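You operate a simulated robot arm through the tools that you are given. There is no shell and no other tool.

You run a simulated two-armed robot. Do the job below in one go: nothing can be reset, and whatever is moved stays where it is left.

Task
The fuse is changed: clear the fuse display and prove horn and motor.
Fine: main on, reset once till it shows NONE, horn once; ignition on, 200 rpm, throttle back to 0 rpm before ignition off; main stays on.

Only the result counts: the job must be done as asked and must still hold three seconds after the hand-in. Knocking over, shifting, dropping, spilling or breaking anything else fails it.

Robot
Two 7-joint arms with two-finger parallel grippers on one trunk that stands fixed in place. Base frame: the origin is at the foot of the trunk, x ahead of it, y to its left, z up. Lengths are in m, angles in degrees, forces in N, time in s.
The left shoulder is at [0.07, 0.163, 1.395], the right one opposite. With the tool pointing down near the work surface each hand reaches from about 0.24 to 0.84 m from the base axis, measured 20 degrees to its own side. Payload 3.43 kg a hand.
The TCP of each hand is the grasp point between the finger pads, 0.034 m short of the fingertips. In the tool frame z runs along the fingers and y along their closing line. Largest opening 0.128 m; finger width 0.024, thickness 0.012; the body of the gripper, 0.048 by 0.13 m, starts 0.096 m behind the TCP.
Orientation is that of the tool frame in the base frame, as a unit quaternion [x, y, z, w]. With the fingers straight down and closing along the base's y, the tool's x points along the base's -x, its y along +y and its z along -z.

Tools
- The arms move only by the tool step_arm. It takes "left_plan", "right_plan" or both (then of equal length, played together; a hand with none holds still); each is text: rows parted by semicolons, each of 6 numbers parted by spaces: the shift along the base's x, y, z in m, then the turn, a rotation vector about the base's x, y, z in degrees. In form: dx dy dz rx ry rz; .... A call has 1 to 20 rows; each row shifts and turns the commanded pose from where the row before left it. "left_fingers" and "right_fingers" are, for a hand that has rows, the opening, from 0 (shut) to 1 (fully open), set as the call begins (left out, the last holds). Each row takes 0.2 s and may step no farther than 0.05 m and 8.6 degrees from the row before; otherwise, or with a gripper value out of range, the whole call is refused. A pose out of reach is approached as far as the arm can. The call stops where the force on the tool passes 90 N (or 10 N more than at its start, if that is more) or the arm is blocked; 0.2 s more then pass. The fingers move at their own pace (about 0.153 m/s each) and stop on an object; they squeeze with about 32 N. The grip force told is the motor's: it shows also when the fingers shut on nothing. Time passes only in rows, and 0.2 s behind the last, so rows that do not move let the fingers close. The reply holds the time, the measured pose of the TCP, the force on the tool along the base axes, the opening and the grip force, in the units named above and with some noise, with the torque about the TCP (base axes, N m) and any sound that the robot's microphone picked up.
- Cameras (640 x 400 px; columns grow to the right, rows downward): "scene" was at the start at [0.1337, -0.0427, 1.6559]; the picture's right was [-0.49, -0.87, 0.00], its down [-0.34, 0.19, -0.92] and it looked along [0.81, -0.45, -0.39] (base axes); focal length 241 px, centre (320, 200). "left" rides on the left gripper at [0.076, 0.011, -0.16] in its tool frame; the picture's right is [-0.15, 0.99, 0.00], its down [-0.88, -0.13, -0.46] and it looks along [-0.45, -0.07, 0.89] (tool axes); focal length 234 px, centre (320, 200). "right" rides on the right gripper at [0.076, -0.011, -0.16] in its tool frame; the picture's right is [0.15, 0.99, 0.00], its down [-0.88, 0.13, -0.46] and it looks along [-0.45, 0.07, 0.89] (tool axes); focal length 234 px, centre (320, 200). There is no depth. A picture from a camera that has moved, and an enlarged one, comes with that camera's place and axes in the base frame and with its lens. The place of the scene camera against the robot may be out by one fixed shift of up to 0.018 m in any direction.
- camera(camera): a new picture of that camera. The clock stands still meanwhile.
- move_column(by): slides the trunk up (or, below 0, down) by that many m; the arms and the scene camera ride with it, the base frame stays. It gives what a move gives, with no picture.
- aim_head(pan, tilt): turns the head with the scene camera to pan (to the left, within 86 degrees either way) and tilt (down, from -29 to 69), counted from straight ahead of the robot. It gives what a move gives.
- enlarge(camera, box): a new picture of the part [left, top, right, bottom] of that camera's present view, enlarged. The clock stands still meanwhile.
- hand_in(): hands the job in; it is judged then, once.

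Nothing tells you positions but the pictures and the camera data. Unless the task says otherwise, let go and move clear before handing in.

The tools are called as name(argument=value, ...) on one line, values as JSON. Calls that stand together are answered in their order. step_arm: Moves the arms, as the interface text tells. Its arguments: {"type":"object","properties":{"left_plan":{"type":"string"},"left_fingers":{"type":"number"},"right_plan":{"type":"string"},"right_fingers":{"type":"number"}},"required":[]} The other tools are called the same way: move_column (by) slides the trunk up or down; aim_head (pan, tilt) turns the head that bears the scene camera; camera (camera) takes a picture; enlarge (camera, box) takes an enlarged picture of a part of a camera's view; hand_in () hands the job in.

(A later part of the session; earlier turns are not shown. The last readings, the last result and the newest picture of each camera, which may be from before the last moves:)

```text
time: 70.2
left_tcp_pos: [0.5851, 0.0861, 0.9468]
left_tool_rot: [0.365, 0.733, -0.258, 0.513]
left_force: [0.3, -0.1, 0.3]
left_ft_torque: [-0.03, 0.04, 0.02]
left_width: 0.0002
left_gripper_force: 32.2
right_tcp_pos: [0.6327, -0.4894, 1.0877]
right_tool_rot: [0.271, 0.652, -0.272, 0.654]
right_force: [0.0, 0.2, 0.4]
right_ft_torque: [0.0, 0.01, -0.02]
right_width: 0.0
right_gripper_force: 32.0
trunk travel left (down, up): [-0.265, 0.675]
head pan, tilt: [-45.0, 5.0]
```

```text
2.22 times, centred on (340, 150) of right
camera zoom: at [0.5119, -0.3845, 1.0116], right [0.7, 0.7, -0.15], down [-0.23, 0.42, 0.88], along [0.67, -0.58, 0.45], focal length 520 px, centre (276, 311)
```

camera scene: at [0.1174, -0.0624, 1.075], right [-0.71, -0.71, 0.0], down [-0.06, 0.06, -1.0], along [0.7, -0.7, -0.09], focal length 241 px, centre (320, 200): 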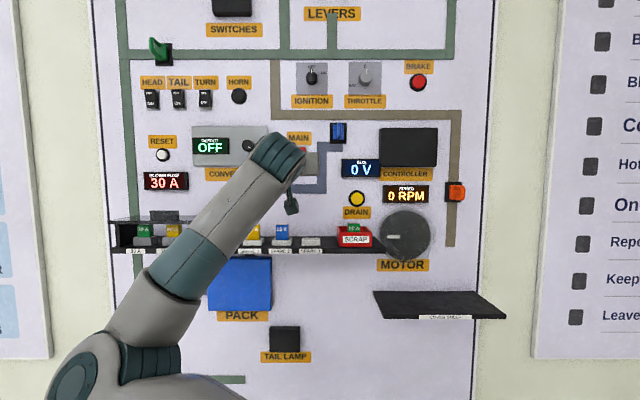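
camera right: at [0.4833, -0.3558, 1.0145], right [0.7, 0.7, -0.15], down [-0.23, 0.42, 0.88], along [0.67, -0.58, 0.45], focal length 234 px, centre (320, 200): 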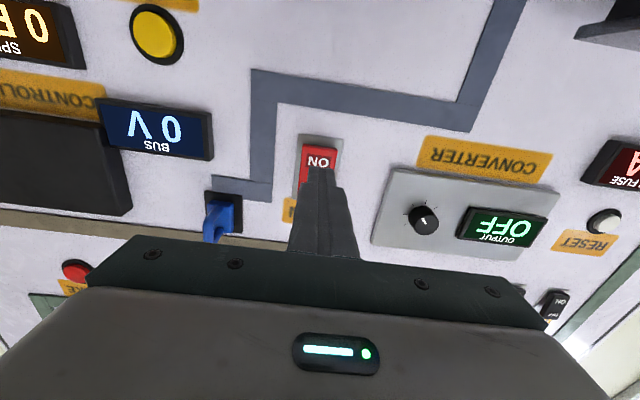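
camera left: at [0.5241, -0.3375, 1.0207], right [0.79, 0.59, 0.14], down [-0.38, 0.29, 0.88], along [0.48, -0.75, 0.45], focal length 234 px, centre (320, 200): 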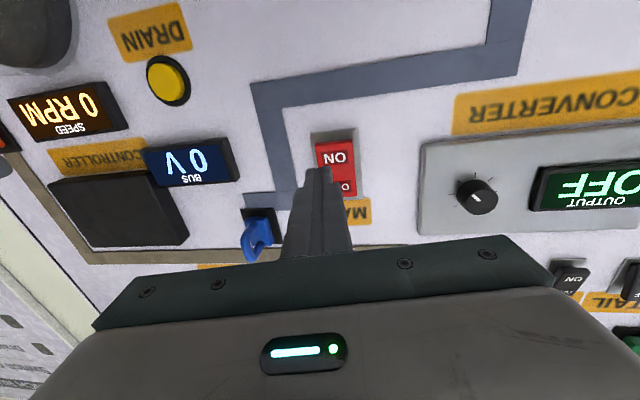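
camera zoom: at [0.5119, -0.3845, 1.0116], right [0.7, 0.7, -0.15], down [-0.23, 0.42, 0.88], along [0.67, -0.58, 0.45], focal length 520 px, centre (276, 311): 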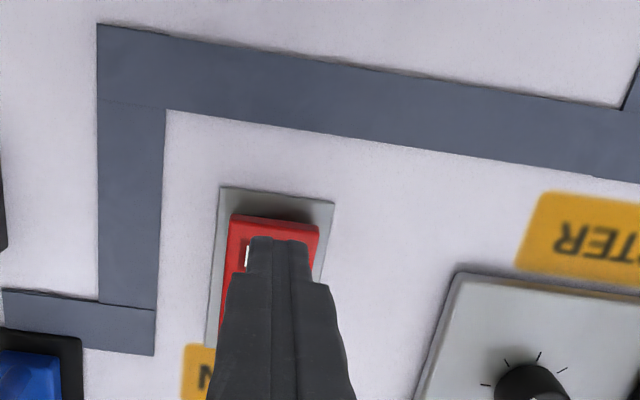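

No contact yet; the fingertip covers the ON mark. Continuing with 4 mm steps.

step_arm(right_plan="0.0028 -0.0028 0 0 0 0;0.0028 -0.0028 0 0 0 0;0.0028 -0.0028 0 0 0 0")

enlarge(camera="right", box=[80, 60, 400, 240])

```text
time: 71.0
left_tcp_pos: [0.5846, 0.0857, 0.9459]
left_tool_rot: [0.366, 0.732, -0.259, 0.513]
left_force: [-0.2, -0.8, -0.6]
left_ft_torque: [-0.02, -0.01, 0.01]
left_width: 0.0
left_gripper_force: 32.1
right_tcp_pos: [0.6401, -0.4979, 1.0875]
right_tool_rot: [0.272, 0.653, -0.272, 0.653]
right_force: [0.4, -0.1, 0.3]
right_ft_torque: [-0.01, 0.03, -0.01]
right_width: 0.0
right_gripper_force: 31.4
trunk travel left (down, up): [-0.265, 0.675]
head pan, tilt: [-45.0, 5.0]
```

```text
2.00 times, centred on (240, 150) of right
camera zoom: at [0.5203, -0.3927, 1.0112], right [0.7, 0.7, -0.15], down [-0.23, 0.42, 0.88], along [0.67, -0.58, 0.45], focal length 468 px, centre (480, 300)
```

zoom: 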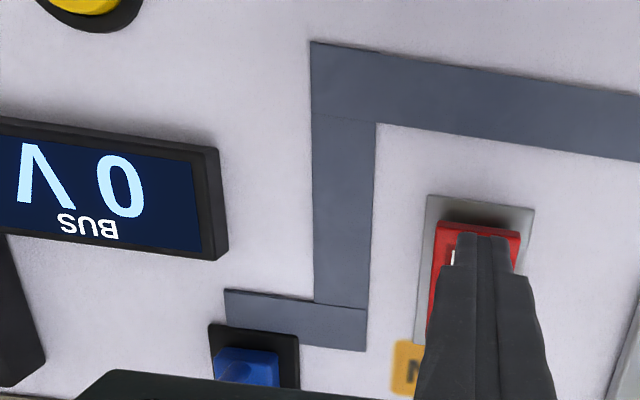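

Still no contact at d≈0.839. I'll go on with 3 mm steps.

step_arm(right_plan="0.0021 -0.0021 0 0 0 0;0.0021 -0.0021 0 0 0 0;0.0021 -0.0021 0 0 0 0")

enlarge(camera="right", box=[80, 60, 400, 240])

```text
time: 71.8
left_tcp_pos: [0.5832, 0.0859, 0.9456]
left_tool_rot: [0.366, 0.733, -0.258, 0.513]
left_force: [0.1, 0.0, -0.7]
left_ft_torque: [0.02, -0.01, 0.03]
left_width: 0.0
left_gripper_force: 32.2
right_tcp_pos: [0.6472, -0.5049, 1.0883]
right_tool_rot: [0.272, 0.652, -0.272, 0.654]
right_force: [-0.5, -0.1, -0.7]
right_ft_torque: [0.01, 0.0, -0.03]
right_width: 0.0001
right_gripper_force: 31.6
trunk travel left (down, up): [-0.265, 0.675]
head pan, tilt: [-45.0, 5.0]
```

```text
2.00 times, centred on (240, 150) of right
camera zoom: at [0.5267, -0.399, 1.0116], right [0.7, 0.7, -0.15], down [-0.23, 0.42, 0.88], along [0.67, -0.58, 0.45], focal length 468 px, centre (480, 300)
```

zoom: 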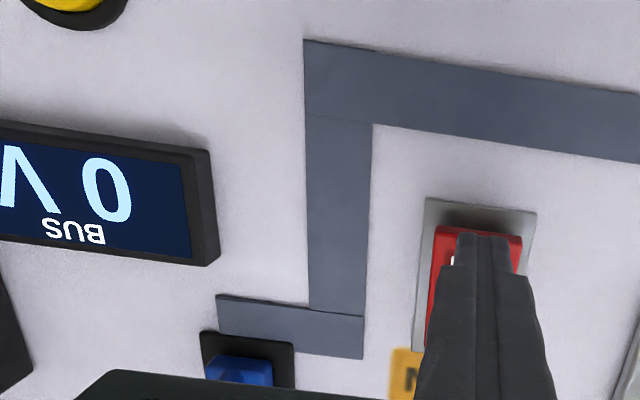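

No contact yet at d≈0.849, so the wall is a little farther than estimated. Continuing.

step_arm(right_plan="0.0021 -0.0021 0 0 0 0;0.0021 -0.0021 0 0 0 0;0.0021 -0.0021 0 0 0 0")

enlarge(camera="right", box=[80, 60, 400, 240])

```text
time: 72.6
left_tcp_pos: [0.5835, 0.0864, 0.9458]
left_tool_rot: [0.365, 0.732, -0.258, 0.513]
left_force: [0.1, -0.1, -0.1]
left_ft_torque: [0.02, -0.02, -0.02]
left_width: 0.0
left_gripper_force: 32.0
right_tcp_pos: [0.6531, -0.5097, 1.0875]
right_tool_rot: [0.271, 0.652, -0.272, 0.654]
right_force: [-0.1, -0.4, -0.2]
right_ft_torque: [-0.03, -0.01, -0.01]
right_width: 0.0001
right_gripper_force: 32.1
trunk travel left (down, up): [-0.265, 0.675]
head pan, tilt: [-45.0, 5.0]
```

```text
2.00 times, centred on (240, 150) of right
camera zoom: at [0.533, -0.405, 1.0115], right [0.7, 0.7, -0.15], down [-0.23, 0.42, 0.88], along [0.67, -0.58, 0.45], focal length 468 px, centre (480, 300)
```

zoom: 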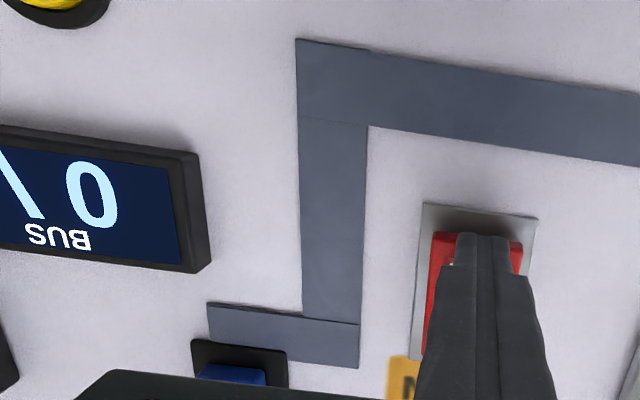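

Still free at d≈0.856. Three more small steps.

step_arm(right_plan="0.0021 -0.0021 0 0 0 0;0.0021 -0.0021 0 0 0 0;0.0021 -0.0021 0 0 0 0")

enlarge(camera="right", box=[80, 60, 400, 240])

enlarge(camera="scene", box=[230, 110, 450, 230])

```text
time: 73.4
left_tcp_pos: [0.5841, 0.0849, 0.9448]
left_tool_rot: [0.365, 0.733, -0.258, 0.513]
left_force: [0.8, -0.2, 0.1]
left_ft_torque: [0.0, -0.01, 0.01]
left_width: 0.0
left_gripper_force: 31.7
right_tcp_pos: [0.66, -0.5164, 1.0867]
right_tool_rot: [0.271, 0.652, -0.272, 0.654]
right_force: [0.1, 1.2, -0.6]
right_ft_torque: [0.0, 0.02, 0.02]
right_width: 0.0004
right_gripper_force: 31.4
trunk travel left (down, up): [-0.265, 0.675]
head pan, tilt: [-45.0, 5.0]
```

```text
2.00 times, centred on (240, 150) of right
camera zoom: at [0.5396, -0.4112, 1.0116], right [0.7, 0.7, -0.15], down [-0.23, 0.42, 0.88], along [0.67, -0.58, 0.45], focal length 468 px, centre (480, 300)
```

zoom: 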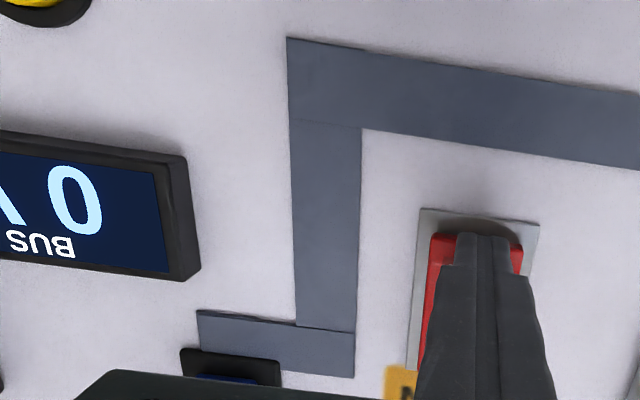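

```text
2.91 times, centred on (340, 170) of scene
camera zoom: at [0.1176, -0.0624, 1.0749], right [-0.71, -0.71, 0.0], down [-0.06, 0.06, -1.0], along [0.7, -0.7, -0.09], focal length 701 px, centre (262, 287)
```

zoom: 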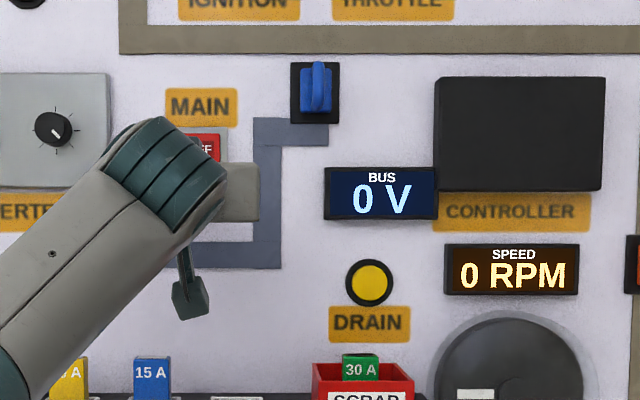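

The scene camera sees the BUS display for feedback. Still no contact at d≈0.866; continuing.

step_arm(right_plan="0.0021 -0.0021 0 0 0 0;0.0021 -0.0021 0 0 0 0;0.0021 -0.0021 0 0 0 0")

enlarge(camera="right", box=[200, 60, 480, 240])

enlarge(camera="scene", box=[230, 110, 450, 230])

```text
time: 74.2
left_tcp_pos: [0.581, 0.0878, 0.9455]
left_tool_rot: [0.366, 0.731, -0.259, 0.514]
left_force: [-0.1, 1.0, 1.4]
left_ft_torque: [0.05, 0.05, 0.01]
left_width: 0.0
left_gripper_force: 31.8
right_tcp_pos: [0.6626, -0.52, 1.0875]
right_tool_rot: [0.272, 0.653, -0.271, 0.653]
right_force: [-40.5, 35.9, -31.8]
right_ft_torque: [0.41, 0.18, -0.09]
right_width: 0.0001
right_gripper_force: 32.1
trunk travel left (down, up): [-0.265, 0.675]
head pan, tilt: [-45.0, 5.0]
```

```text
2.22 times, centred on (340, 150) of right
camera zoom: at [0.5422, -0.4144, 1.012], right [0.7, 0.7, -0.15], down [-0.23, 0.41, 0.88], along [0.68, -0.58, 0.45], focal length 520 px, centre (276, 311)
```

zoom: 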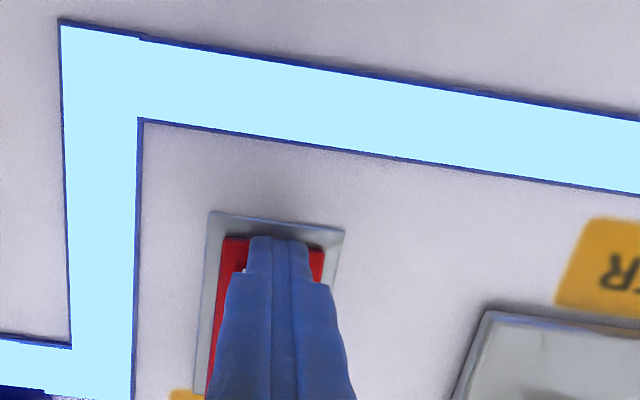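

```text
2.91 times, centred on (340, 170) of scene
camera zoom: at [0.1143, -0.0592, 1.0748], right [-0.71, -0.71, 0.0], down [-0.06, 0.06, -1.0], along [0.7, -0.7, -0.08], focal length 701 px, centre (262, 287)
```

zoom: 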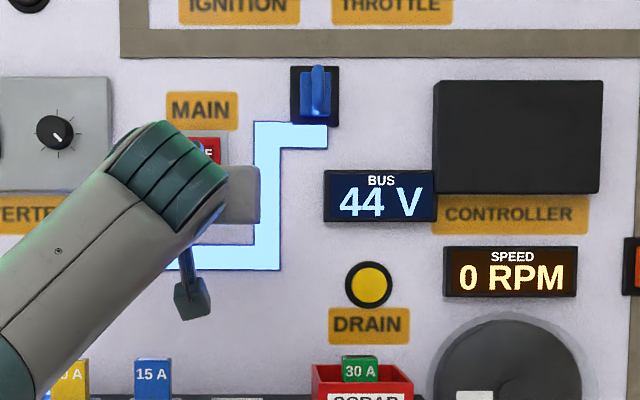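

MAIN is on: the bus trace lit and the BUS display is rising. I'll back straight off the rocker.

step_arm(right_plan="-0.0035 0.0035 0 0 0 0;-0.0106 0.0106 0 0 0 0;-0.0141 0.0141 0 0 0 0;-0.0141 0.0141 0 0 0 0;-0.0141 0.0141 0 0 0 0")

camera(camera="scene")

camera(camera="right")

```text
time: 75.4
left_tcp_pos: [0.5843, 0.0855, 0.945]
left_tool_rot: [0.366, 0.732, -0.259, 0.513]
left_force: [0.1, 0.4, -0.2]
left_ft_torque: [0.03, 0.01, 0.01]
left_width: 0.0
left_gripper_force: 31.7
right_tcp_pos: [0.6092, -0.4655, 1.088]
right_tool_rot: [0.271, 0.653, -0.271, 0.653]
right_force: [-0.9, -0.1, -0.3]
right_ft_torque: [0.01, 0.01, -0.04]
right_width: 0.0
right_gripper_force: 31.8
trunk travel left (down, up): [-0.265, 0.675]
head pan, tilt: [-45.0, 5.0]
```

```text
taken
camera scene: at [0.1175, -0.0623, 1.0749], right [-0.71, -0.71, 0.0], down [-0.06, 0.06, -1.0], along [0.7, -0.7, -0.09], focal length 241 px, centre (320, 200)
```

scene: 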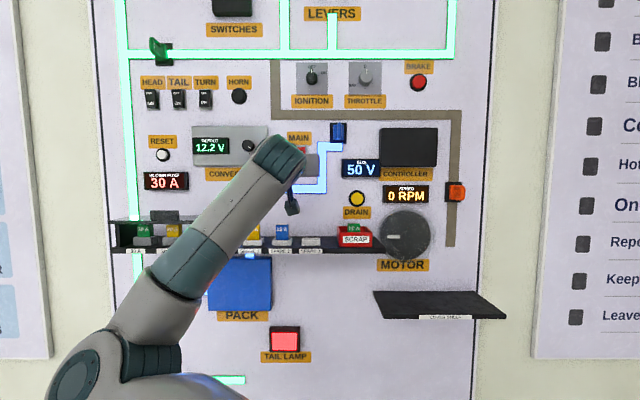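

```text
taken
camera right: at [0.4889, -0.3615, 1.0122], right [0.7, 0.7, -0.15], down [-0.23, 0.42, 0.88], along [0.67, -0.58, 0.45], focal length 234 px, centre (320, 200)
```

right: 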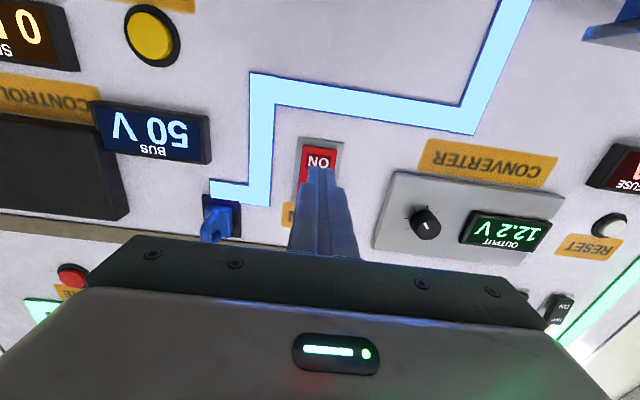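

MAIN is on and stays on (BUS 50 V, converter 12.2 V); the display still shows 30 A. Next is RESET at about u=-0.516, z≈1.13; first I'll clear the left arm well away to the left.

step_arm(left_plan="-0.012 0.038 0.02 0 0 5;-0.012 0.038 0.02 0 0 5;-0.012 0.038 0.02 0 0 5;-0.012 0.038 0.02 0 0 5;-0.012 0.038 0.02 0 0 5;-0.012 0.038 0.02 0 0 5;-0.012 0.038 0.02 0 0 5;-0.012 0.038 0.02 0 0 5")

step_arm(right_plan="0.0212 0.0212 0.01 0 0 2;0.0212 0.0212 0.01 0 0 2;0.0212 0.0212 0.01 0 0 2;0.0212 0.0212 0.01 0 0 2")

camera(camera="scene")

camera(camera="right")

```text
time: 77.2
left_tcp_pos: [0.4888, 0.3893, 1.105]
left_tool_rot: [0.093, 0.813, -0.067, 0.57]
left_force: [-0.1, -0.2, 0.2]
left_ft_torque: [-0.02, 0.01, 0.01]
left_width: 0.0
left_gripper_force: 32.3
right_tcp_pos: [0.6081, -0.4669, 1.0881]
right_tool_rot: [0.272, 0.652, -0.272, 0.653]
right_force: [-0.4, -0.7, -0.1]
right_ft_torque: [-0.01, -0.01, 0.01]
right_width: 0.0001
right_gripper_force: 32.1
trunk travel left (down, up): [-0.265, 0.675]
head pan, tilt: [-45.0, 5.0]
```

```text
time: 78.2
left_tcp_pos: [0.4874, 0.3904, 1.1051]
left_tool_rot: [0.093, 0.813, -0.068, 0.571]
left_force: [0.0, -0.2, -0.2]
left_ft_torque: [0.01, 0.01, -0.01]
left_width: 0.0
left_gripper_force: 31.5
right_tcp_pos: [0.695, -0.3818, 1.1284]
right_tool_rot: [0.226, 0.67, -0.226, 0.67]
right_force: [0.2, -0.3, 0.6]
right_ft_torque: [0.01, -0.02, -0.01]
right_width: 0.0001
right_gripper_force: 31.7
trunk travel left (down, up): [-0.265, 0.675]
head pan, tilt: [-45.0, 5.0]
```

```text
taken
camera scene: at [0.1176, -0.0622, 1.0749], right [-0.71, -0.71, 0.0], down [-0.06, 0.06, -1.0], along [0.7, -0.7, -0.09], focal length 241 px, centre (320, 200)
```

scene: 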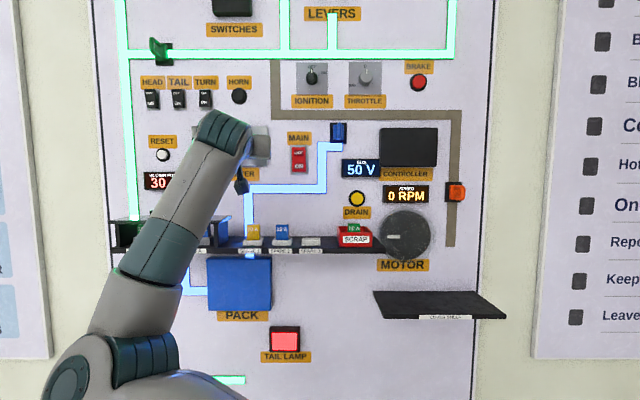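

```text
taken
camera right: at [0.5616, -0.2944, 1.0517], right [0.6, 0.79, -0.15], down [-0.29, 0.38, 0.88], along [0.75, -0.48, 0.45], focal length 234 px, centre (320, 200)
```

right: 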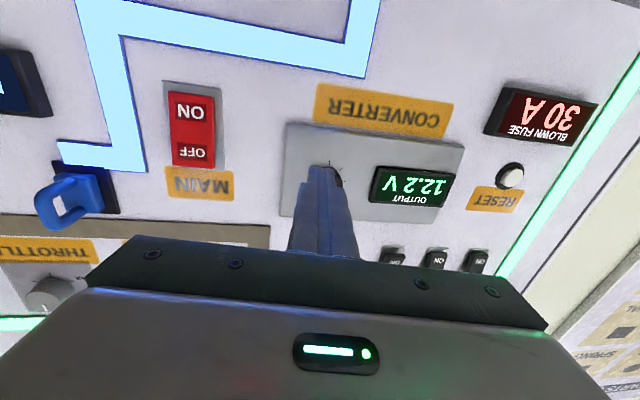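

The right hand tracks nicely. I'll continue left past the converter toward RESET, gradually yawing for reach.

step_arm(right_plan="0.0205 0.0219 0 0 0 2;0.0205 0.0219 0 0 0 2;0.0205 0.0219 0 0 0 2;0.0205 0.0219 0 0 0 2;0.0205 0.0219 0 0 0 2")

camera(camera="scene")

camera(camera="right")

```text
time: 79.4
left_tcp_pos: [0.4877, 0.3895, 1.1049]
left_tool_rot: [0.093, 0.813, -0.067, 0.57]
left_force: [0.6, 0.1, -0.2]
left_ft_torque: [0.0, 0.03, -0.04]
left_width: 0.0
left_gripper_force: 32.0
right_tcp_pos: [0.7974, -0.2723, 1.1284]
right_tool_rot: [0.166, 0.687, -0.166, 0.688]
right_force: [-0.2, -0.2, 0.0]
right_ft_torque: [0.01, 0.01, 0.01]
right_width: 0.0
right_gripper_force: 32.5
trunk travel left (down, up): [-0.265, 0.675]
head pan, tilt: [-45.0, 5.0]
```

```text
taken
camera scene: at [0.1177, -0.0622, 1.0749], right [-0.71, -0.71, 0.0], down [-0.06, 0.06, -1.0], along [0.7, -0.7, -0.09], focal length 241 px, centre (320, 200)
```

scene: 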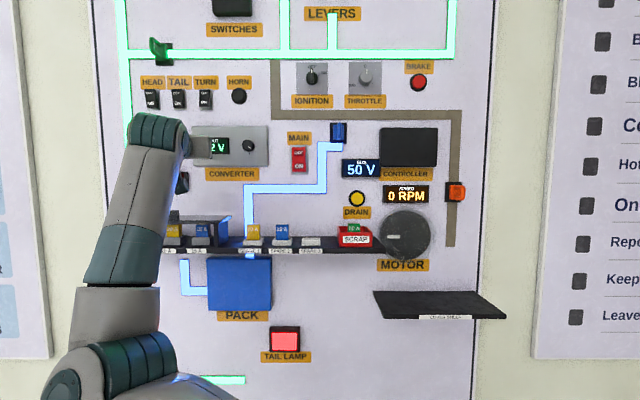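

```text
taken
camera right: at [0.6508, -0.2094, 1.052], right [0.45, 0.88, -0.15], down [-0.35, 0.32, 0.88], along [0.82, -0.35, 0.45], focal length 234 px, centre (320, 200)
```

right: 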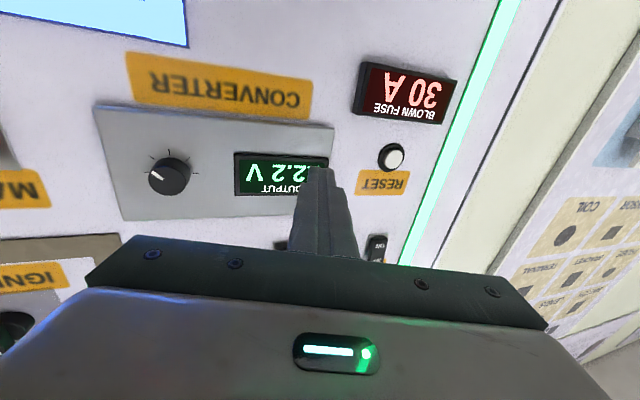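

RESET is at about u=-0.513, z≈1.13. To have reach there, I'll raise the column a bit and bring the hand back down to the same level in stages.

move_column(by=0.1)

step_arm(right_plan="0 0 -0.025 0 0 0;0 0 -0.025 0 0 0;0 0 -0.025 0 0 0;0 0 -0.025 0 0 0")

camera(camera="scene")

```text
time: 80.8
left_tcp_pos: [0.4884, 0.3902, 1.2044]
left_tool_rot: [0.093, 0.813, -0.068, 0.57]
left_force: [-0.2, 0.6, -0.4]
left_ft_torque: [0.03, 0.0, -0.01]
left_width: 0.0
left_gripper_force: 31.8
right_tcp_pos: [0.7975, -0.2724, 1.2279]
right_tool_rot: [0.166, 0.688, -0.166, 0.687]
right_force: [1.3, -0.3, -0.1]
right_ft_torque: [-0.03, -0.01, -0.01]
right_width: 0.0
right_gripper_force: 32.3
trunk travel left (down, up): [-0.365, 0.575]
head pan, tilt: [-45.0, 5.0]
```

```text
time: 81.8
left_tcp_pos: [0.4881, 0.3897, 1.2046]
left_tool_rot: [0.092, 0.813, -0.067, 0.571]
left_force: [0.2, 0.0, 0.4]
left_ft_torque: [0.02, -0.03, -0.01]
left_width: 0.0
left_gripper_force: 31.9
right_tcp_pos: [0.7978, -0.272, 1.1278]
right_tool_rot: [0.166, 0.687, -0.166, 0.688]
right_force: [0.7, -0.7, 0.0]
right_ft_torque: [0.0, 0.0, -0.02]
right_width: 0.0
right_gripper_force: 32.3
trunk travel left (down, up): [-0.365, 0.575]
head pan, tilt: [-45.0, 5.0]
```

```text
taken
camera scene: at [0.1179, -0.0624, 1.1749], right [-0.71, -0.71, 0.0], down [-0.06, 0.06, -1.0], along [0.7, -0.7, -0.09], focal length 241 px, centre (320, 200)
```

scene: 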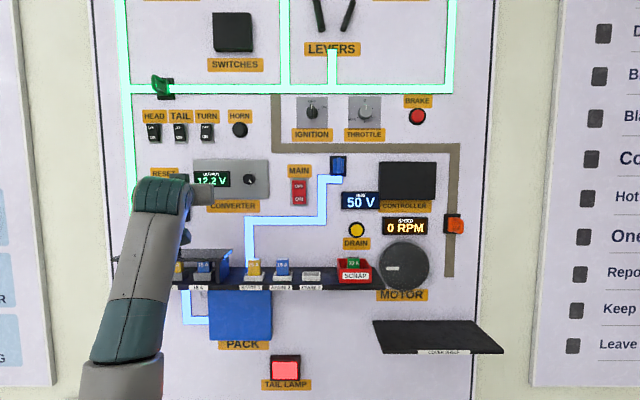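

All reachable. Now I shift left to RESET's column at the same depth.

step_arm(right_plan="0.0195 0.0195 0.0005 0 0 0.5;0.0195 0.0195 0.0005 0 0 0.5;0.0195 0.0195 0.0005 0 0 0.5;0.0195 0.0195 0.0005 0 0 0.5;0.0195 0.0195 0.0005 0 0 0.5")

camera(camera="scene")

camera(camera="right")

```text
time: 83.0
left_tcp_pos: [0.4884, 0.3909, 1.2052]
left_tool_rot: [0.093, 0.814, -0.068, 0.57]
left_force: [-0.3, -0.5, 0.1]
left_ft_torque: [-0.01, 0.01, -0.06]
left_width: 0.0
left_gripper_force: 32.0
right_tcp_pos: [0.8579, -0.2676, 1.1344]
right_tool_rot: [0.146, 0.692, -0.151, 0.691]
right_force: [-0.2, -0.4, 1.0]
right_ft_torque: [0.02, 0.0, 0.03]
right_width: 0.0001
right_gripper_force: 31.7
right hand out of reach, approached as far as the arm can: row 1, 2, 3, 4, 5
trunk travel left (down, up): [-0.365, 0.575]
head pan, tilt: [-45.0, 5.0]
```

```text
taken
camera scene: at [0.1177, -0.0623, 1.1749], right [-0.71, -0.71, 0.0], down [-0.06, 0.06, -1.0], along [0.7, -0.7, -0.09], focal length 241 px, centre (320, 200)
```

scene: 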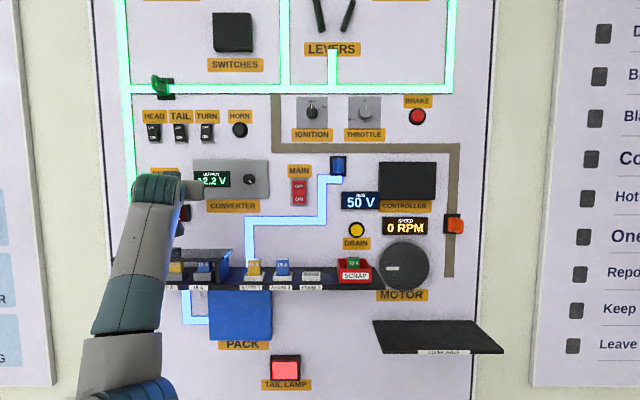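

```text
taken
camera right: at [0.7076, -0.2126, 1.0574], right [0.4, 0.9, -0.15], down [-0.36, 0.31, 0.88], along [0.84, -0.3, 0.45], focal length 234 px, centre (320, 200)
```

right: 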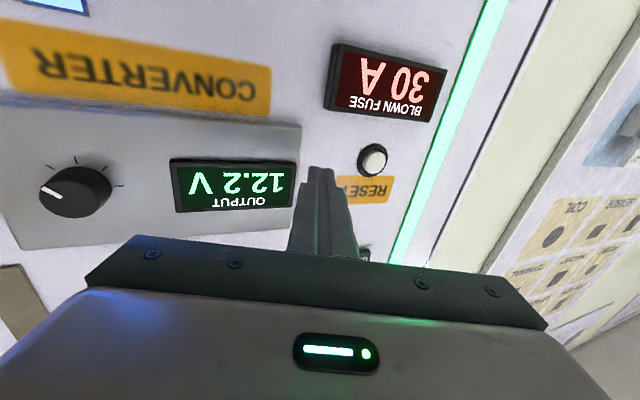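

The right arm nears its inward limit at this heading, so I'll approach RESET with the tool yawed further left (heading about -6°), which shifts the wrist outward. I'll keep well off the converter.

step_arm(right_plan="-0.003 0.009 0 0 0 6;0.003 0.009 0 0 0 6;0.003 0.009 0 0 0 6")

camera(camera="right")

```text
time: 83.8
left_tcp_pos: [0.4885, 0.3903, 1.2049]
left_tool_rot: [0.094, 0.813, -0.068, 0.571]
left_force: [0.1, 0.0, 0.4]
left_ft_torque: [0.01, 0.0, -0.06]
left_width: 0.0003
left_gripper_force: 32.1
right_tcp_pos: [0.862, -0.2404, 1.1339]
right_tool_rot: [0.04, 0.706, -0.04, 0.706]
right_force: [0.3, -0.4, -0.4]
right_ft_torque: [0.0, 0.04, 0.0]
right_width: 0.0
right_gripper_force: 31.7
trunk travel left (down, up): [-0.365, 0.575]
head pan, tilt: [-45.0, 5.0]
```

```text
taken
camera right: at [0.7016, -0.2329, 1.0582], right [0.11, 0.98, -0.15], down [-0.44, 0.18, 0.88], along [0.89, -0.04, 0.45], focal length 234 px, centre (320, 200)
```

right: 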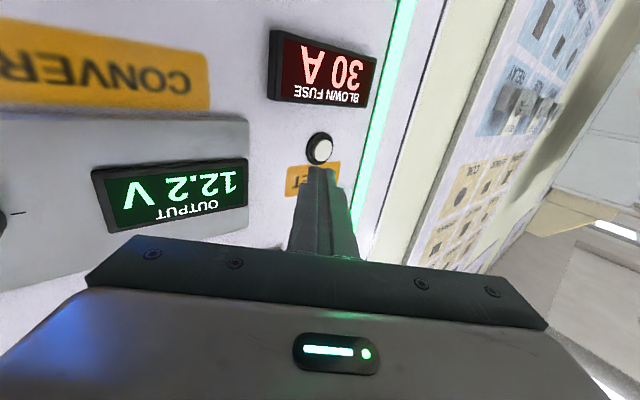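

RESET now lies straight ahead of the fingertip. I'll move to a pre-contact point just off the button.

step_arm(right_plan="0.013 0.0032 -0.0006 0 0 0;0.013 0.0032 -0.0006 0 0 0;0.013 0.0032 -0.0006 0 0 0;0.013 0.0032 -0.0006 0 0 0")

camera(camera="right")

camera(camera="scene")

```text
time: 84.8
left_tcp_pos: [0.4889, 0.3897, 1.205]
left_tool_rot: [0.093, 0.814, -0.067, 0.57]
left_force: [-0.9, 0.3, 0.4]
left_ft_torque: [0.0, -0.01, -0.01]
left_width: 0.0
left_gripper_force: 32.1
right_tcp_pos: [0.9135, -0.2266, 1.1323]
right_tool_rot: [0.04, 0.706, -0.041, 0.706]
right_force: [0.6, -0.2, -0.3]
right_ft_torque: [0.0, 0.03, 0.03]
right_width: 0.0002
right_gripper_force: 32.0
trunk travel left (down, up): [-0.365, 0.575]
head pan, tilt: [-45.0, 5.0]
```

```text
taken
camera right: at [0.7531, -0.2199, 1.0553], right [0.11, 0.98, -0.15], down [-0.44, 0.18, 0.88], along [0.89, -0.04, 0.45], focal length 234 px, centre (320, 200)
```

right: 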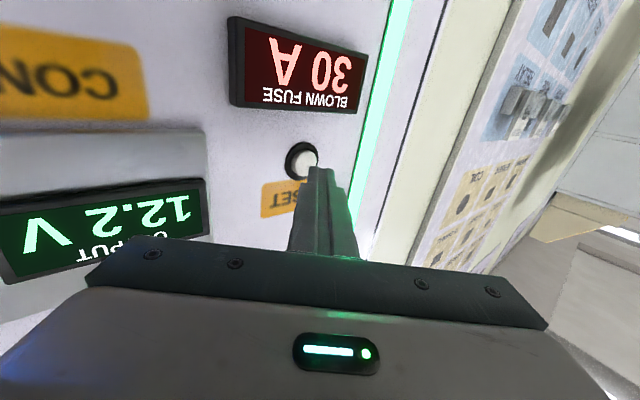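

```text
taken
camera scene: at [0.1176, -0.0623, 1.1749], right [-0.71, -0.71, 0.0], down [-0.06, 0.06, -1.0], along [0.7, -0.7, -0.09], focal length 241 px, centre (320, 200)
```

scene: 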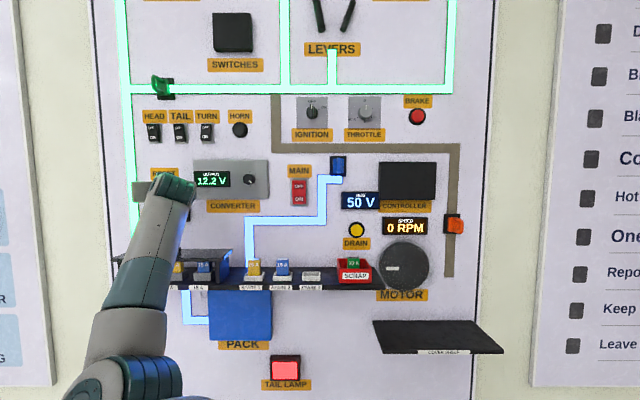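

The tip is near the button but slightly right of centre for the leading edge; I'll shift 13 mm left while closing 2 cm.

step_arm(right_plan="0.0058 -0.0012 -0.0003 0 0 0;0.0058 -0.0012 -0.0003 0 0 0;0.0058 -0.0012 -0.0003 0 0 0;0.0058 -0.0012 -0.0003 0 0 0")

enlarge(camera="right", box=[180, 0, 460, 240])

```text
time: 85.8
left_tcp_pos: [0.4878, 0.3899, 1.2052]
left_tool_rot: [0.093, 0.813, -0.067, 0.571]
left_force: [0.3, 0.2, 0.1]
left_ft_torque: [-0.03, -0.01, 0.01]
left_width: 0.0
left_gripper_force: 31.9
right_tcp_pos: [0.9338, -0.2308, 1.1317]
right_tool_rot: [0.04, 0.706, -0.04, 0.706]
right_force: [0.1, 0.6, 0.0]
right_ft_torque: [-0.04, 0.01, -0.02]
right_width: 0.0001
right_gripper_force: 31.6
trunk travel left (down, up): [-0.365, 0.575]
head pan, tilt: [-45.0, 5.0]
```

```text
1.67 times, centred on (320, 120) of right
camera zoom: at [0.7761, -0.2242, 1.0545], right [0.11, 0.98, -0.15], down [-0.44, 0.18, 0.88], along [0.89, -0.04, 0.45], focal length 390 px, centre (320, 333)
```

zoom: 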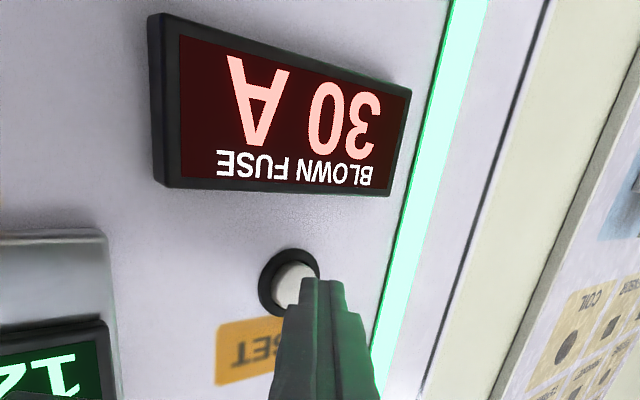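

The fingertip edge now overlaps the white cap. I'll press straight along the board normal in small steps and hold while watching the display.

step_arm(right_plan="0.0021 -0.0021 0 0 0 0;0.0021 -0.0021 0 0 0 0;0.0021 -0.0021 0 0 0 0")

enlarge(camera="right", box=[180, 0, 460, 240])

```text
time: 86.5
left_tcp_pos: [0.4902, 0.3901, 1.2048]
left_tool_rot: [0.093, 0.813, -0.068, 0.57]
left_force: [-0.1, -0.1, 0.1]
left_ft_torque: [0.02, 0.01, 0.0]
left_width: 0.0001
left_gripper_force: 31.6
right_tcp_pos: [0.9421, -0.2377, 1.1307]
right_tool_rot: [0.041, 0.705, -0.041, 0.707]
right_force: [-0.1, 0.3, -0.4]
right_ft_torque: [-0.03, -0.02, 0.0]
right_width: 0.0001
right_gripper_force: 31.9
trunk travel left (down, up): [-0.365, 0.575]
head pan, tilt: [-45.0, 5.0]
```

```text
1.67 times, centred on (320, 120) of right
camera zoom: at [0.7827, -0.2309, 1.0546], right [0.12, 0.98, -0.15], down [-0.44, 0.18, 0.88], along [0.89, -0.04, 0.45], focal length 390 px, centre (320, 333)
```

zoom: 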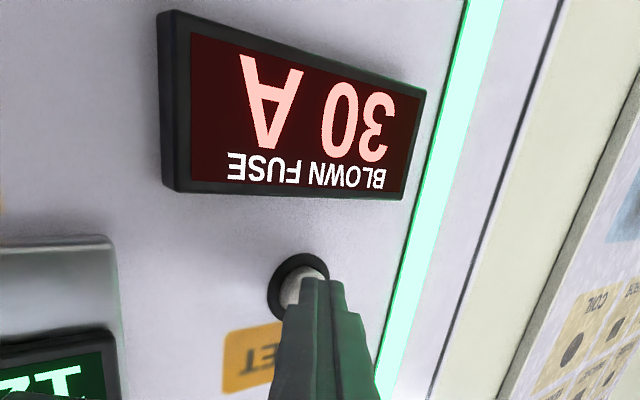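

No contact yet. Three more 2 mm steps.

step_arm(right_plan="0.0014 -0.0014 0 0 0 0;0.0014 -0.0014 0 0 0 0;0.0014 -0.0014 0 0 0 0")

enlarge(camera="right", box=[180, 0, 460, 240])

```text
time: 87.3
left_tcp_pos: [0.4874, 0.3912, 1.2054]
left_tool_rot: [0.093, 0.813, -0.067, 0.57]
left_force: [0.2, -0.5, 0.4]
left_ft_torque: [0.01, -0.03, 0.02]
left_width: 0.0
left_gripper_force: 31.9
right_tcp_pos: [0.9459, -0.2417, 1.1299]
right_tool_rot: [0.041, 0.706, -0.041, 0.706]
right_force: [-1.2, 0.7, -0.5]
right_ft_torque: [-0.02, -0.02, -0.02]
right_width: 0.0
right_gripper_force: 32.4
trunk travel left (down, up): [-0.365, 0.575]
head pan, tilt: [-45.0, 5.0]
```

```text
1.67 times, centred on (320, 120) of right
camera zoom: at [0.7865, -0.2346, 1.0542], right [0.11, 0.98, -0.15], down [-0.44, 0.18, 0.88], along [0.89, -0.04, 0.45], focal length 390 px, centre (320, 333)
```

zoom: 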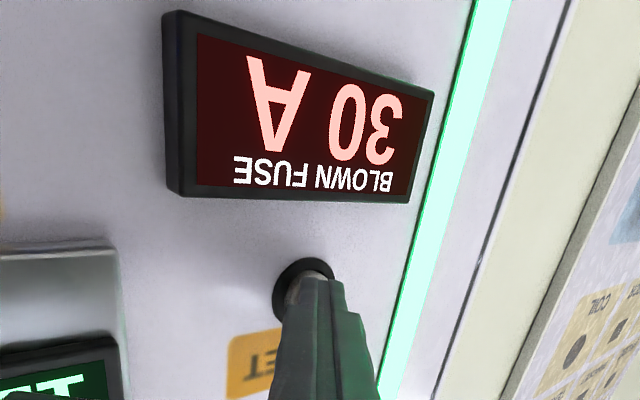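

Contact seems about to start. Continuing with 1.5 mm steps.

step_arm(right_plan="0.0011 -0.0011 0 0 0 0;0.0011 -0.0011 0 0 0 0;0.0011 -0.0011 0 0 0 0")

enlarge(camera="right", box=[180, 0, 460, 240])

```text
time: 88.2
left_tcp_pos: [0.4873, 0.3903, 1.2046]
left_tool_rot: [0.093, 0.813, -0.068, 0.571]
left_force: [-0.1, 0.3, 0.2]
left_ft_torque: [-0.01, 0.0, -0.01]
left_width: 0.0
left_gripper_force: 32.4
right_tcp_pos: [0.9497, -0.2445, 1.1311]
right_tool_rot: [0.041, 0.706, -0.041, 0.706]
right_force: [-3.8, 2.1, -3.0]
right_ft_torque: [0.04, 0.08, 0.05]
right_width: 0.0
right_gripper_force: 32.2
trunk travel left (down, up): [-0.365, 0.575]
head pan, tilt: [-45.0, 5.0]
heard: click
```

```text
1.67 times, centred on (320, 120) of right
camera zoom: at [0.7895, -0.2374, 1.0547], right [0.11, 0.98, -0.15], down [-0.44, 0.18, 0.88], along [0.89, -0.04, 0.45], focal length 390 px, centre (320, 333)
```

zoom: 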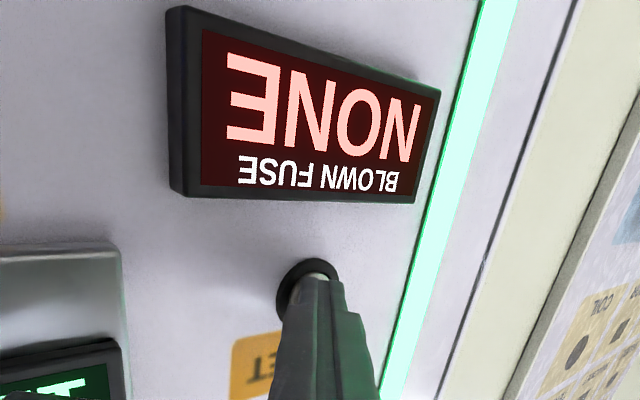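

A click and the display reads NONE — RESET is done with one press. I'll back off cleanly.

step_arm(right_plan="-0.007 0.007 0 0 0 0;-0.007 0.007 0 0 0 0;-0.02 0 0 0 0 0;-0.025 -0.002 0 0 0 0;-0.025 -0.004 0 0 0 0")

camera(camera="right")

camera(camera="scene")

```text
time: 89.3
left_tcp_pos: [0.4879, 0.3907, 1.2052]
left_tool_rot: [0.094, 0.814, -0.068, 0.57]
left_force: [0.7, 0.8, -0.7]
left_ft_torque: [0.03, -0.01, 0.02]
left_width: 0.0
left_gripper_force: 31.9
right_tcp_pos: [0.8645, -0.2376, 1.1304]
right_tool_rot: [0.041, 0.706, -0.041, 0.706]
right_force: [0.9, -0.5, -0.2]
right_ft_torque: [0.0, -0.03, 0.01]
right_width: 0.0001
right_gripper_force: 32.6
trunk travel left (down, up): [-0.365, 0.575]
head pan, tilt: [-45.0, 5.0]
```

```text
taken
camera right: at [0.706, -0.2306, 1.0547], right [0.11, 0.98, -0.15], down [-0.44, 0.18, 0.88], along [0.89, -0.04, 0.45], focal length 234 px, centre (320, 200)
```

right: 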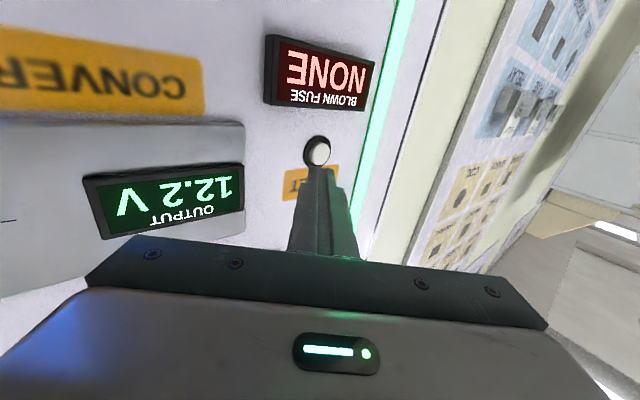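

```text
taken
camera scene: at [0.1174, -0.0624, 1.175], right [-0.71, -0.71, 0.0], down [-0.06, 0.06, -1.0], along [0.7, -0.7, -0.09], focal length 241 px, centre (320, 200)
```

scene: 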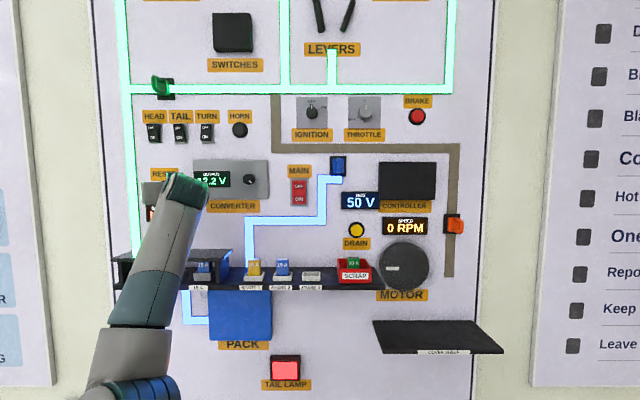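

RESET is confirmed (NONE). Next is HORN at about u=-0.285, z≈1.31: I'll swing back toward the board's normal and raise the column.

step_arm(right_plan="-0.0265 -0.0187 0 0 0 -5.7;-0.0265 -0.0197 0 0 0 -5.7;-0.0265 -0.0197 0 0 0 -5.7;-0.0265 -0.0197 0 0 0 -5.7;-0.0265 -0.0197 0 0 0 -5.7")

move_column(by=0.18)

camera(camera="right")

camera(camera="scene")

```text
time: 90.5
left_tcp_pos: [0.4881, 0.3904, 1.2054]
left_tool_rot: [0.092, 0.814, -0.067, 0.57]
left_force: [-0.3, -0.8, 0.1]
left_ft_torque: [0.01, -0.01, 0.02]
left_width: 0.0
left_gripper_force: 31.6
right_tcp_pos: [0.731, -0.3352, 1.1302]
right_tool_rot: [0.214, 0.674, -0.214, 0.674]
right_force: [0.2, 0.2, -0.1]
right_ft_torque: [0.0, -0.01, -0.03]
right_width: 0.0
right_gripper_force: 32.0
trunk travel left (down, up): [-0.365, 0.575]
head pan, tilt: [-45.0, 5.0]
```

```text
time: 92.5
left_tcp_pos: [0.4883, 0.3906, 1.3842]
left_tool_rot: [0.093, 0.813, -0.067, 0.57]
left_force: [0.6, 0.2, -0.1]
left_ft_torque: [-0.01, 0.0, 0.02]
left_width: 0.0
left_gripper_force: 31.9
right_tcp_pos: [0.7327, -0.3352, 1.3113]
right_tool_rot: [0.214, 0.674, -0.214, 0.674]
right_force: [0.4, -0.2, -0.1]
right_ft_torque: [0.02, -0.01, 0.01]
right_width: 0.0
right_gripper_force: 32.0
trunk travel left (down, up): [-0.545, 0.395]
head pan, tilt: [-45.0, 5.0]
```

```text
taken
camera right: at [0.5956, -0.2526, 1.234], right [0.57, 0.81, -0.15], down [-0.3, 0.37, 0.88], along [0.77, -0.46, 0.45], focal length 234 px, centre (320, 200)
```

right: 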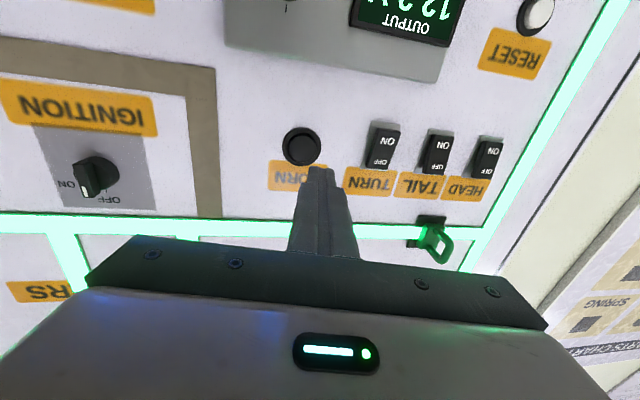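

```text
taken
camera scene: at [0.1178, -0.0622, 1.3548], right [-0.71, -0.71, 0.0], down [-0.06, 0.06, -1.0], along [0.7, -0.7, -0.09], focal length 241 px, centre (320, 200)
```

scene: 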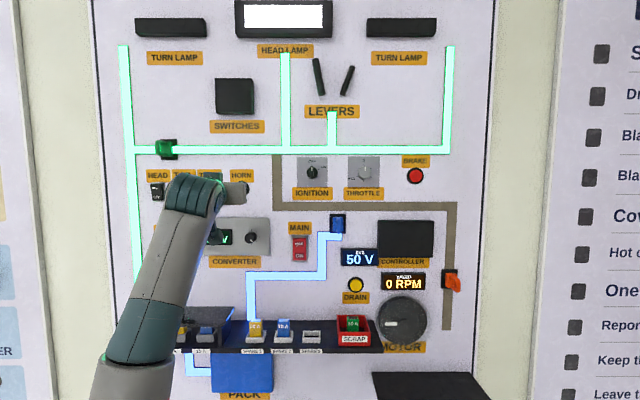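

HORN is right ahead at about u=-0.278, z≈1.307. I'll approach to about 2 cm off it.

step_arm(right_plan="0.0066 -0.0076 -0.0007 0 0 0;0.0066 -0.0076 -0.0007 0 0 0;0.0066 -0.0076 -0.0007 0 0 0;0.0066 -0.0076 -0.0007 0 0 0;0.0066 -0.0076 -0.0007 0 0 0;0.0066 -0.0076 -0.0007 0 0 0")

enlarge(camera="right", box=[180, 60, 460, 240])

```text
time: 94.0
left_tcp_pos: [0.4878, 0.3889, 1.3844]
left_tool_rot: [0.093, 0.813, -0.068, 0.57]
left_force: [0.4, 0.4, -0.1]
left_ft_torque: [-0.01, -0.01, -0.04]
left_width: 0.0
left_gripper_force: 32.2
right_tcp_pos: [0.7709, -0.3803, 1.3071]
right_tool_rot: [0.213, 0.673, -0.214, 0.675]
right_force: [0.8, -0.9, 0.0]
right_ft_torque: [0.0, 0.0, 0.04]
right_width: 0.0
right_gripper_force: 31.9
trunk travel left (down, up): [-0.545, 0.395]
head pan, tilt: [-45.0, 5.0]
```

```text
2.22 times, centred on (320, 150) of right
camera zoom: at [0.6351, -0.2979, 1.2301], right [0.57, 0.81, -0.15], down [-0.3, 0.37, 0.88], along [0.77, -0.46, 0.45], focal length 520 px, centre (320, 311)
```

zoom: 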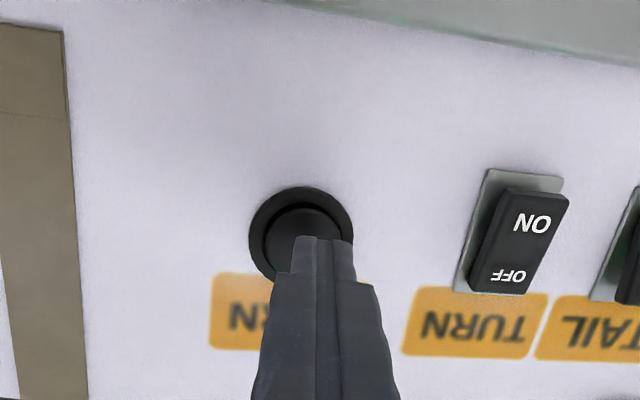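

Well aligned. I'll press slowly toward the horn with small calls so that I stop at the first sound.

step_arm(right_plan="0.0018 -0.0025 0 0 0 0;0.0018 -0.0025 0 0 0 0;0.0018 -0.0025 0 0 0 0;0.0018 -0.0025 0 0 0 0;0.0021 -0.0021 0 0 0 0")

enlarge(camera="right", box=[180, 60, 460, 240])

```text
time: 95.2
left_tcp_pos: [0.4883, 0.3904, 1.3848]
left_tool_rot: [0.093, 0.813, -0.067, 0.57]
left_force: [1.0, 0.1, 0.4]
left_ft_torque: [0.0, 0.0, -0.01]
left_width: 0.0001
left_gripper_force: 32.2
right_tcp_pos: [0.782, -0.3932, 1.3065]
right_tool_rot: [0.214, 0.674, -0.214, 0.674]
right_force: [0.2, 0.3, -0.2]
right_ft_torque: [-0.01, -0.03, -0.02]
right_width: 0.0
right_gripper_force: 32.0
trunk travel left (down, up): [-0.545, 0.395]
head pan, tilt: [-45.0, 5.0]
```

```text
2.22 times, centred on (320, 150) of right
camera zoom: at [0.6443, -0.3103, 1.23], right [0.57, 0.81, -0.15], down [-0.3, 0.37, 0.88], along [0.77, -0.46, 0.45], focal length 520 px, centre (320, 311)
```

zoom: 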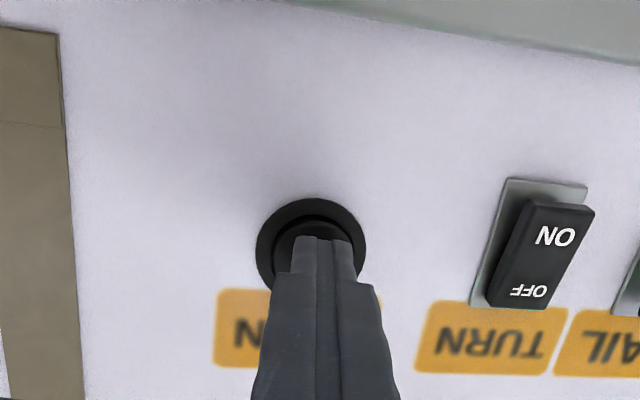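

Centred on the horn now. Small steps further.

step_arm(right_plan="0.0014 -0.0014 0 0 0 0;0.0014 -0.0014 0 0 0 0")

```text
time: 95.8
left_tcp_pos: [0.489, 0.3904, 1.385]
left_tool_rot: [0.093, 0.813, -0.067, 0.571]
left_force: [-0.8, 0.8, -1.4]
left_ft_torque: [0.0, 0.01, 0.0]
left_width: 0.0
left_gripper_force: 31.9
right_tcp_pos: [0.7834, -0.3972, 1.3065]
right_tool_rot: [0.214, 0.673, -0.215, 0.674]
right_force: [-0.2, 0.3, -0.4]
right_ft_torque: [0.0, -0.02, 0.01]
right_width: 0.0
right_gripper_force: 32.1
trunk travel left (down, up): [-0.545, 0.395]
head pan, tilt: [-45.0, 5.0]
```

No contact yet at about d≈0.868; continuing.

step_arm(right_plan="0.0014 -0.0014 0 0 0 0;0.0014 -0.0014 0 0 0 0")

```text
time: 96.3
left_tcp_pos: [0.4888, 0.3899, 1.3848]
left_tool_rot: [0.093, 0.813, -0.067, 0.571]
left_force: [-0.4, -0.8, -0.9]
left_ft_torque: [0.0, -0.01, 0.01]
left_width: 0.0002
left_gripper_force: 32.1
right_tcp_pos: [0.7854, -0.3985, 1.3065]
right_tool_rot: [0.214, 0.673, -0.213, 0.675]
right_force: [-0.5, 0.0, -0.5]
right_ft_torque: [0.03, 0.01, -0.04]
right_width: 0.0
right_gripper_force: 32.1
trunk travel left (down, up): [-0.545, 0.395]
head pan, tilt: [-45.0, 5.0]
```

Still free; continuing with the same small steps.

step_arm(right_plan="0.0014 -0.0014 0 0 0 0;0.0014 -0.0014 0 0 0 0")

```text
time: 97.0
left_tcp_pos: [0.4879, 0.39, 1.3852]
left_tool_rot: [0.093, 0.813, -0.067, 0.571]
left_force: [-0.1, 0.5, 0.3]
left_ft_torque: [0.0, -0.02, 0.03]
left_width: 0.0
left_gripper_force: 31.9
right_tcp_pos: [0.788, -0.4003, 1.3067]
right_tool_rot: [0.213, 0.674, -0.214, 0.675]
right_force: [-2.2, 1.5, -1.7]
right_ft_torque: [0.05, 0.04, -0.03]
right_width: 0.0
right_gripper_force: 32.0
trunk travel left (down, up): [-0.545, 0.395]
head pan, tilt: [-45.0, 5.0]
heard: click
```

A click at first contact. I'll hold for a moment without moving further to hear whether the horn sounds.

step_arm(right_plan="0 0 0 0 0 0")

enlarge(camera="right", box=[180, 60, 460, 240])

```text
time: 97.3
left_tcp_pos: [0.4874, 0.3903, 1.385]
left_tool_rot: [0.093, 0.813, -0.068, 0.571]
left_force: [0.2, -0.1, 0.3]
left_ft_torque: [0.06, -0.01, 0.01]
left_width: 0.0
left_gripper_force: 31.9
right_tcp_pos: [0.7885, -0.4011, 1.3073]
right_tool_rot: [0.214, 0.674, -0.214, 0.675]
right_force: [-2.2, 1.9, -0.7]
right_ft_torque: [0.03, 0.04, -0.03]
right_width: 0.0001
right_gripper_force: 32.1
trunk travel left (down, up): [-0.545, 0.395]
head pan, tilt: [-45.0, 5.0]
```

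```text
2.22 times, centred on (320, 150) of right
camera zoom: at [0.6521, -0.318, 1.2303], right [0.57, 0.81, -0.15], down [-0.3, 0.37, 0.88], along [0.77, -0.46, 0.45], focal length 520 px, centre (320, 311)
```

zoom: 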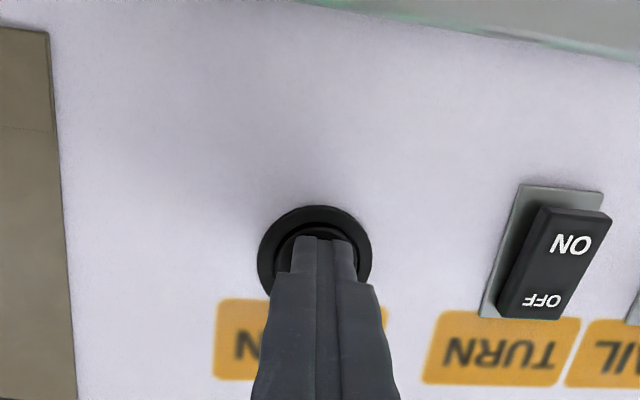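

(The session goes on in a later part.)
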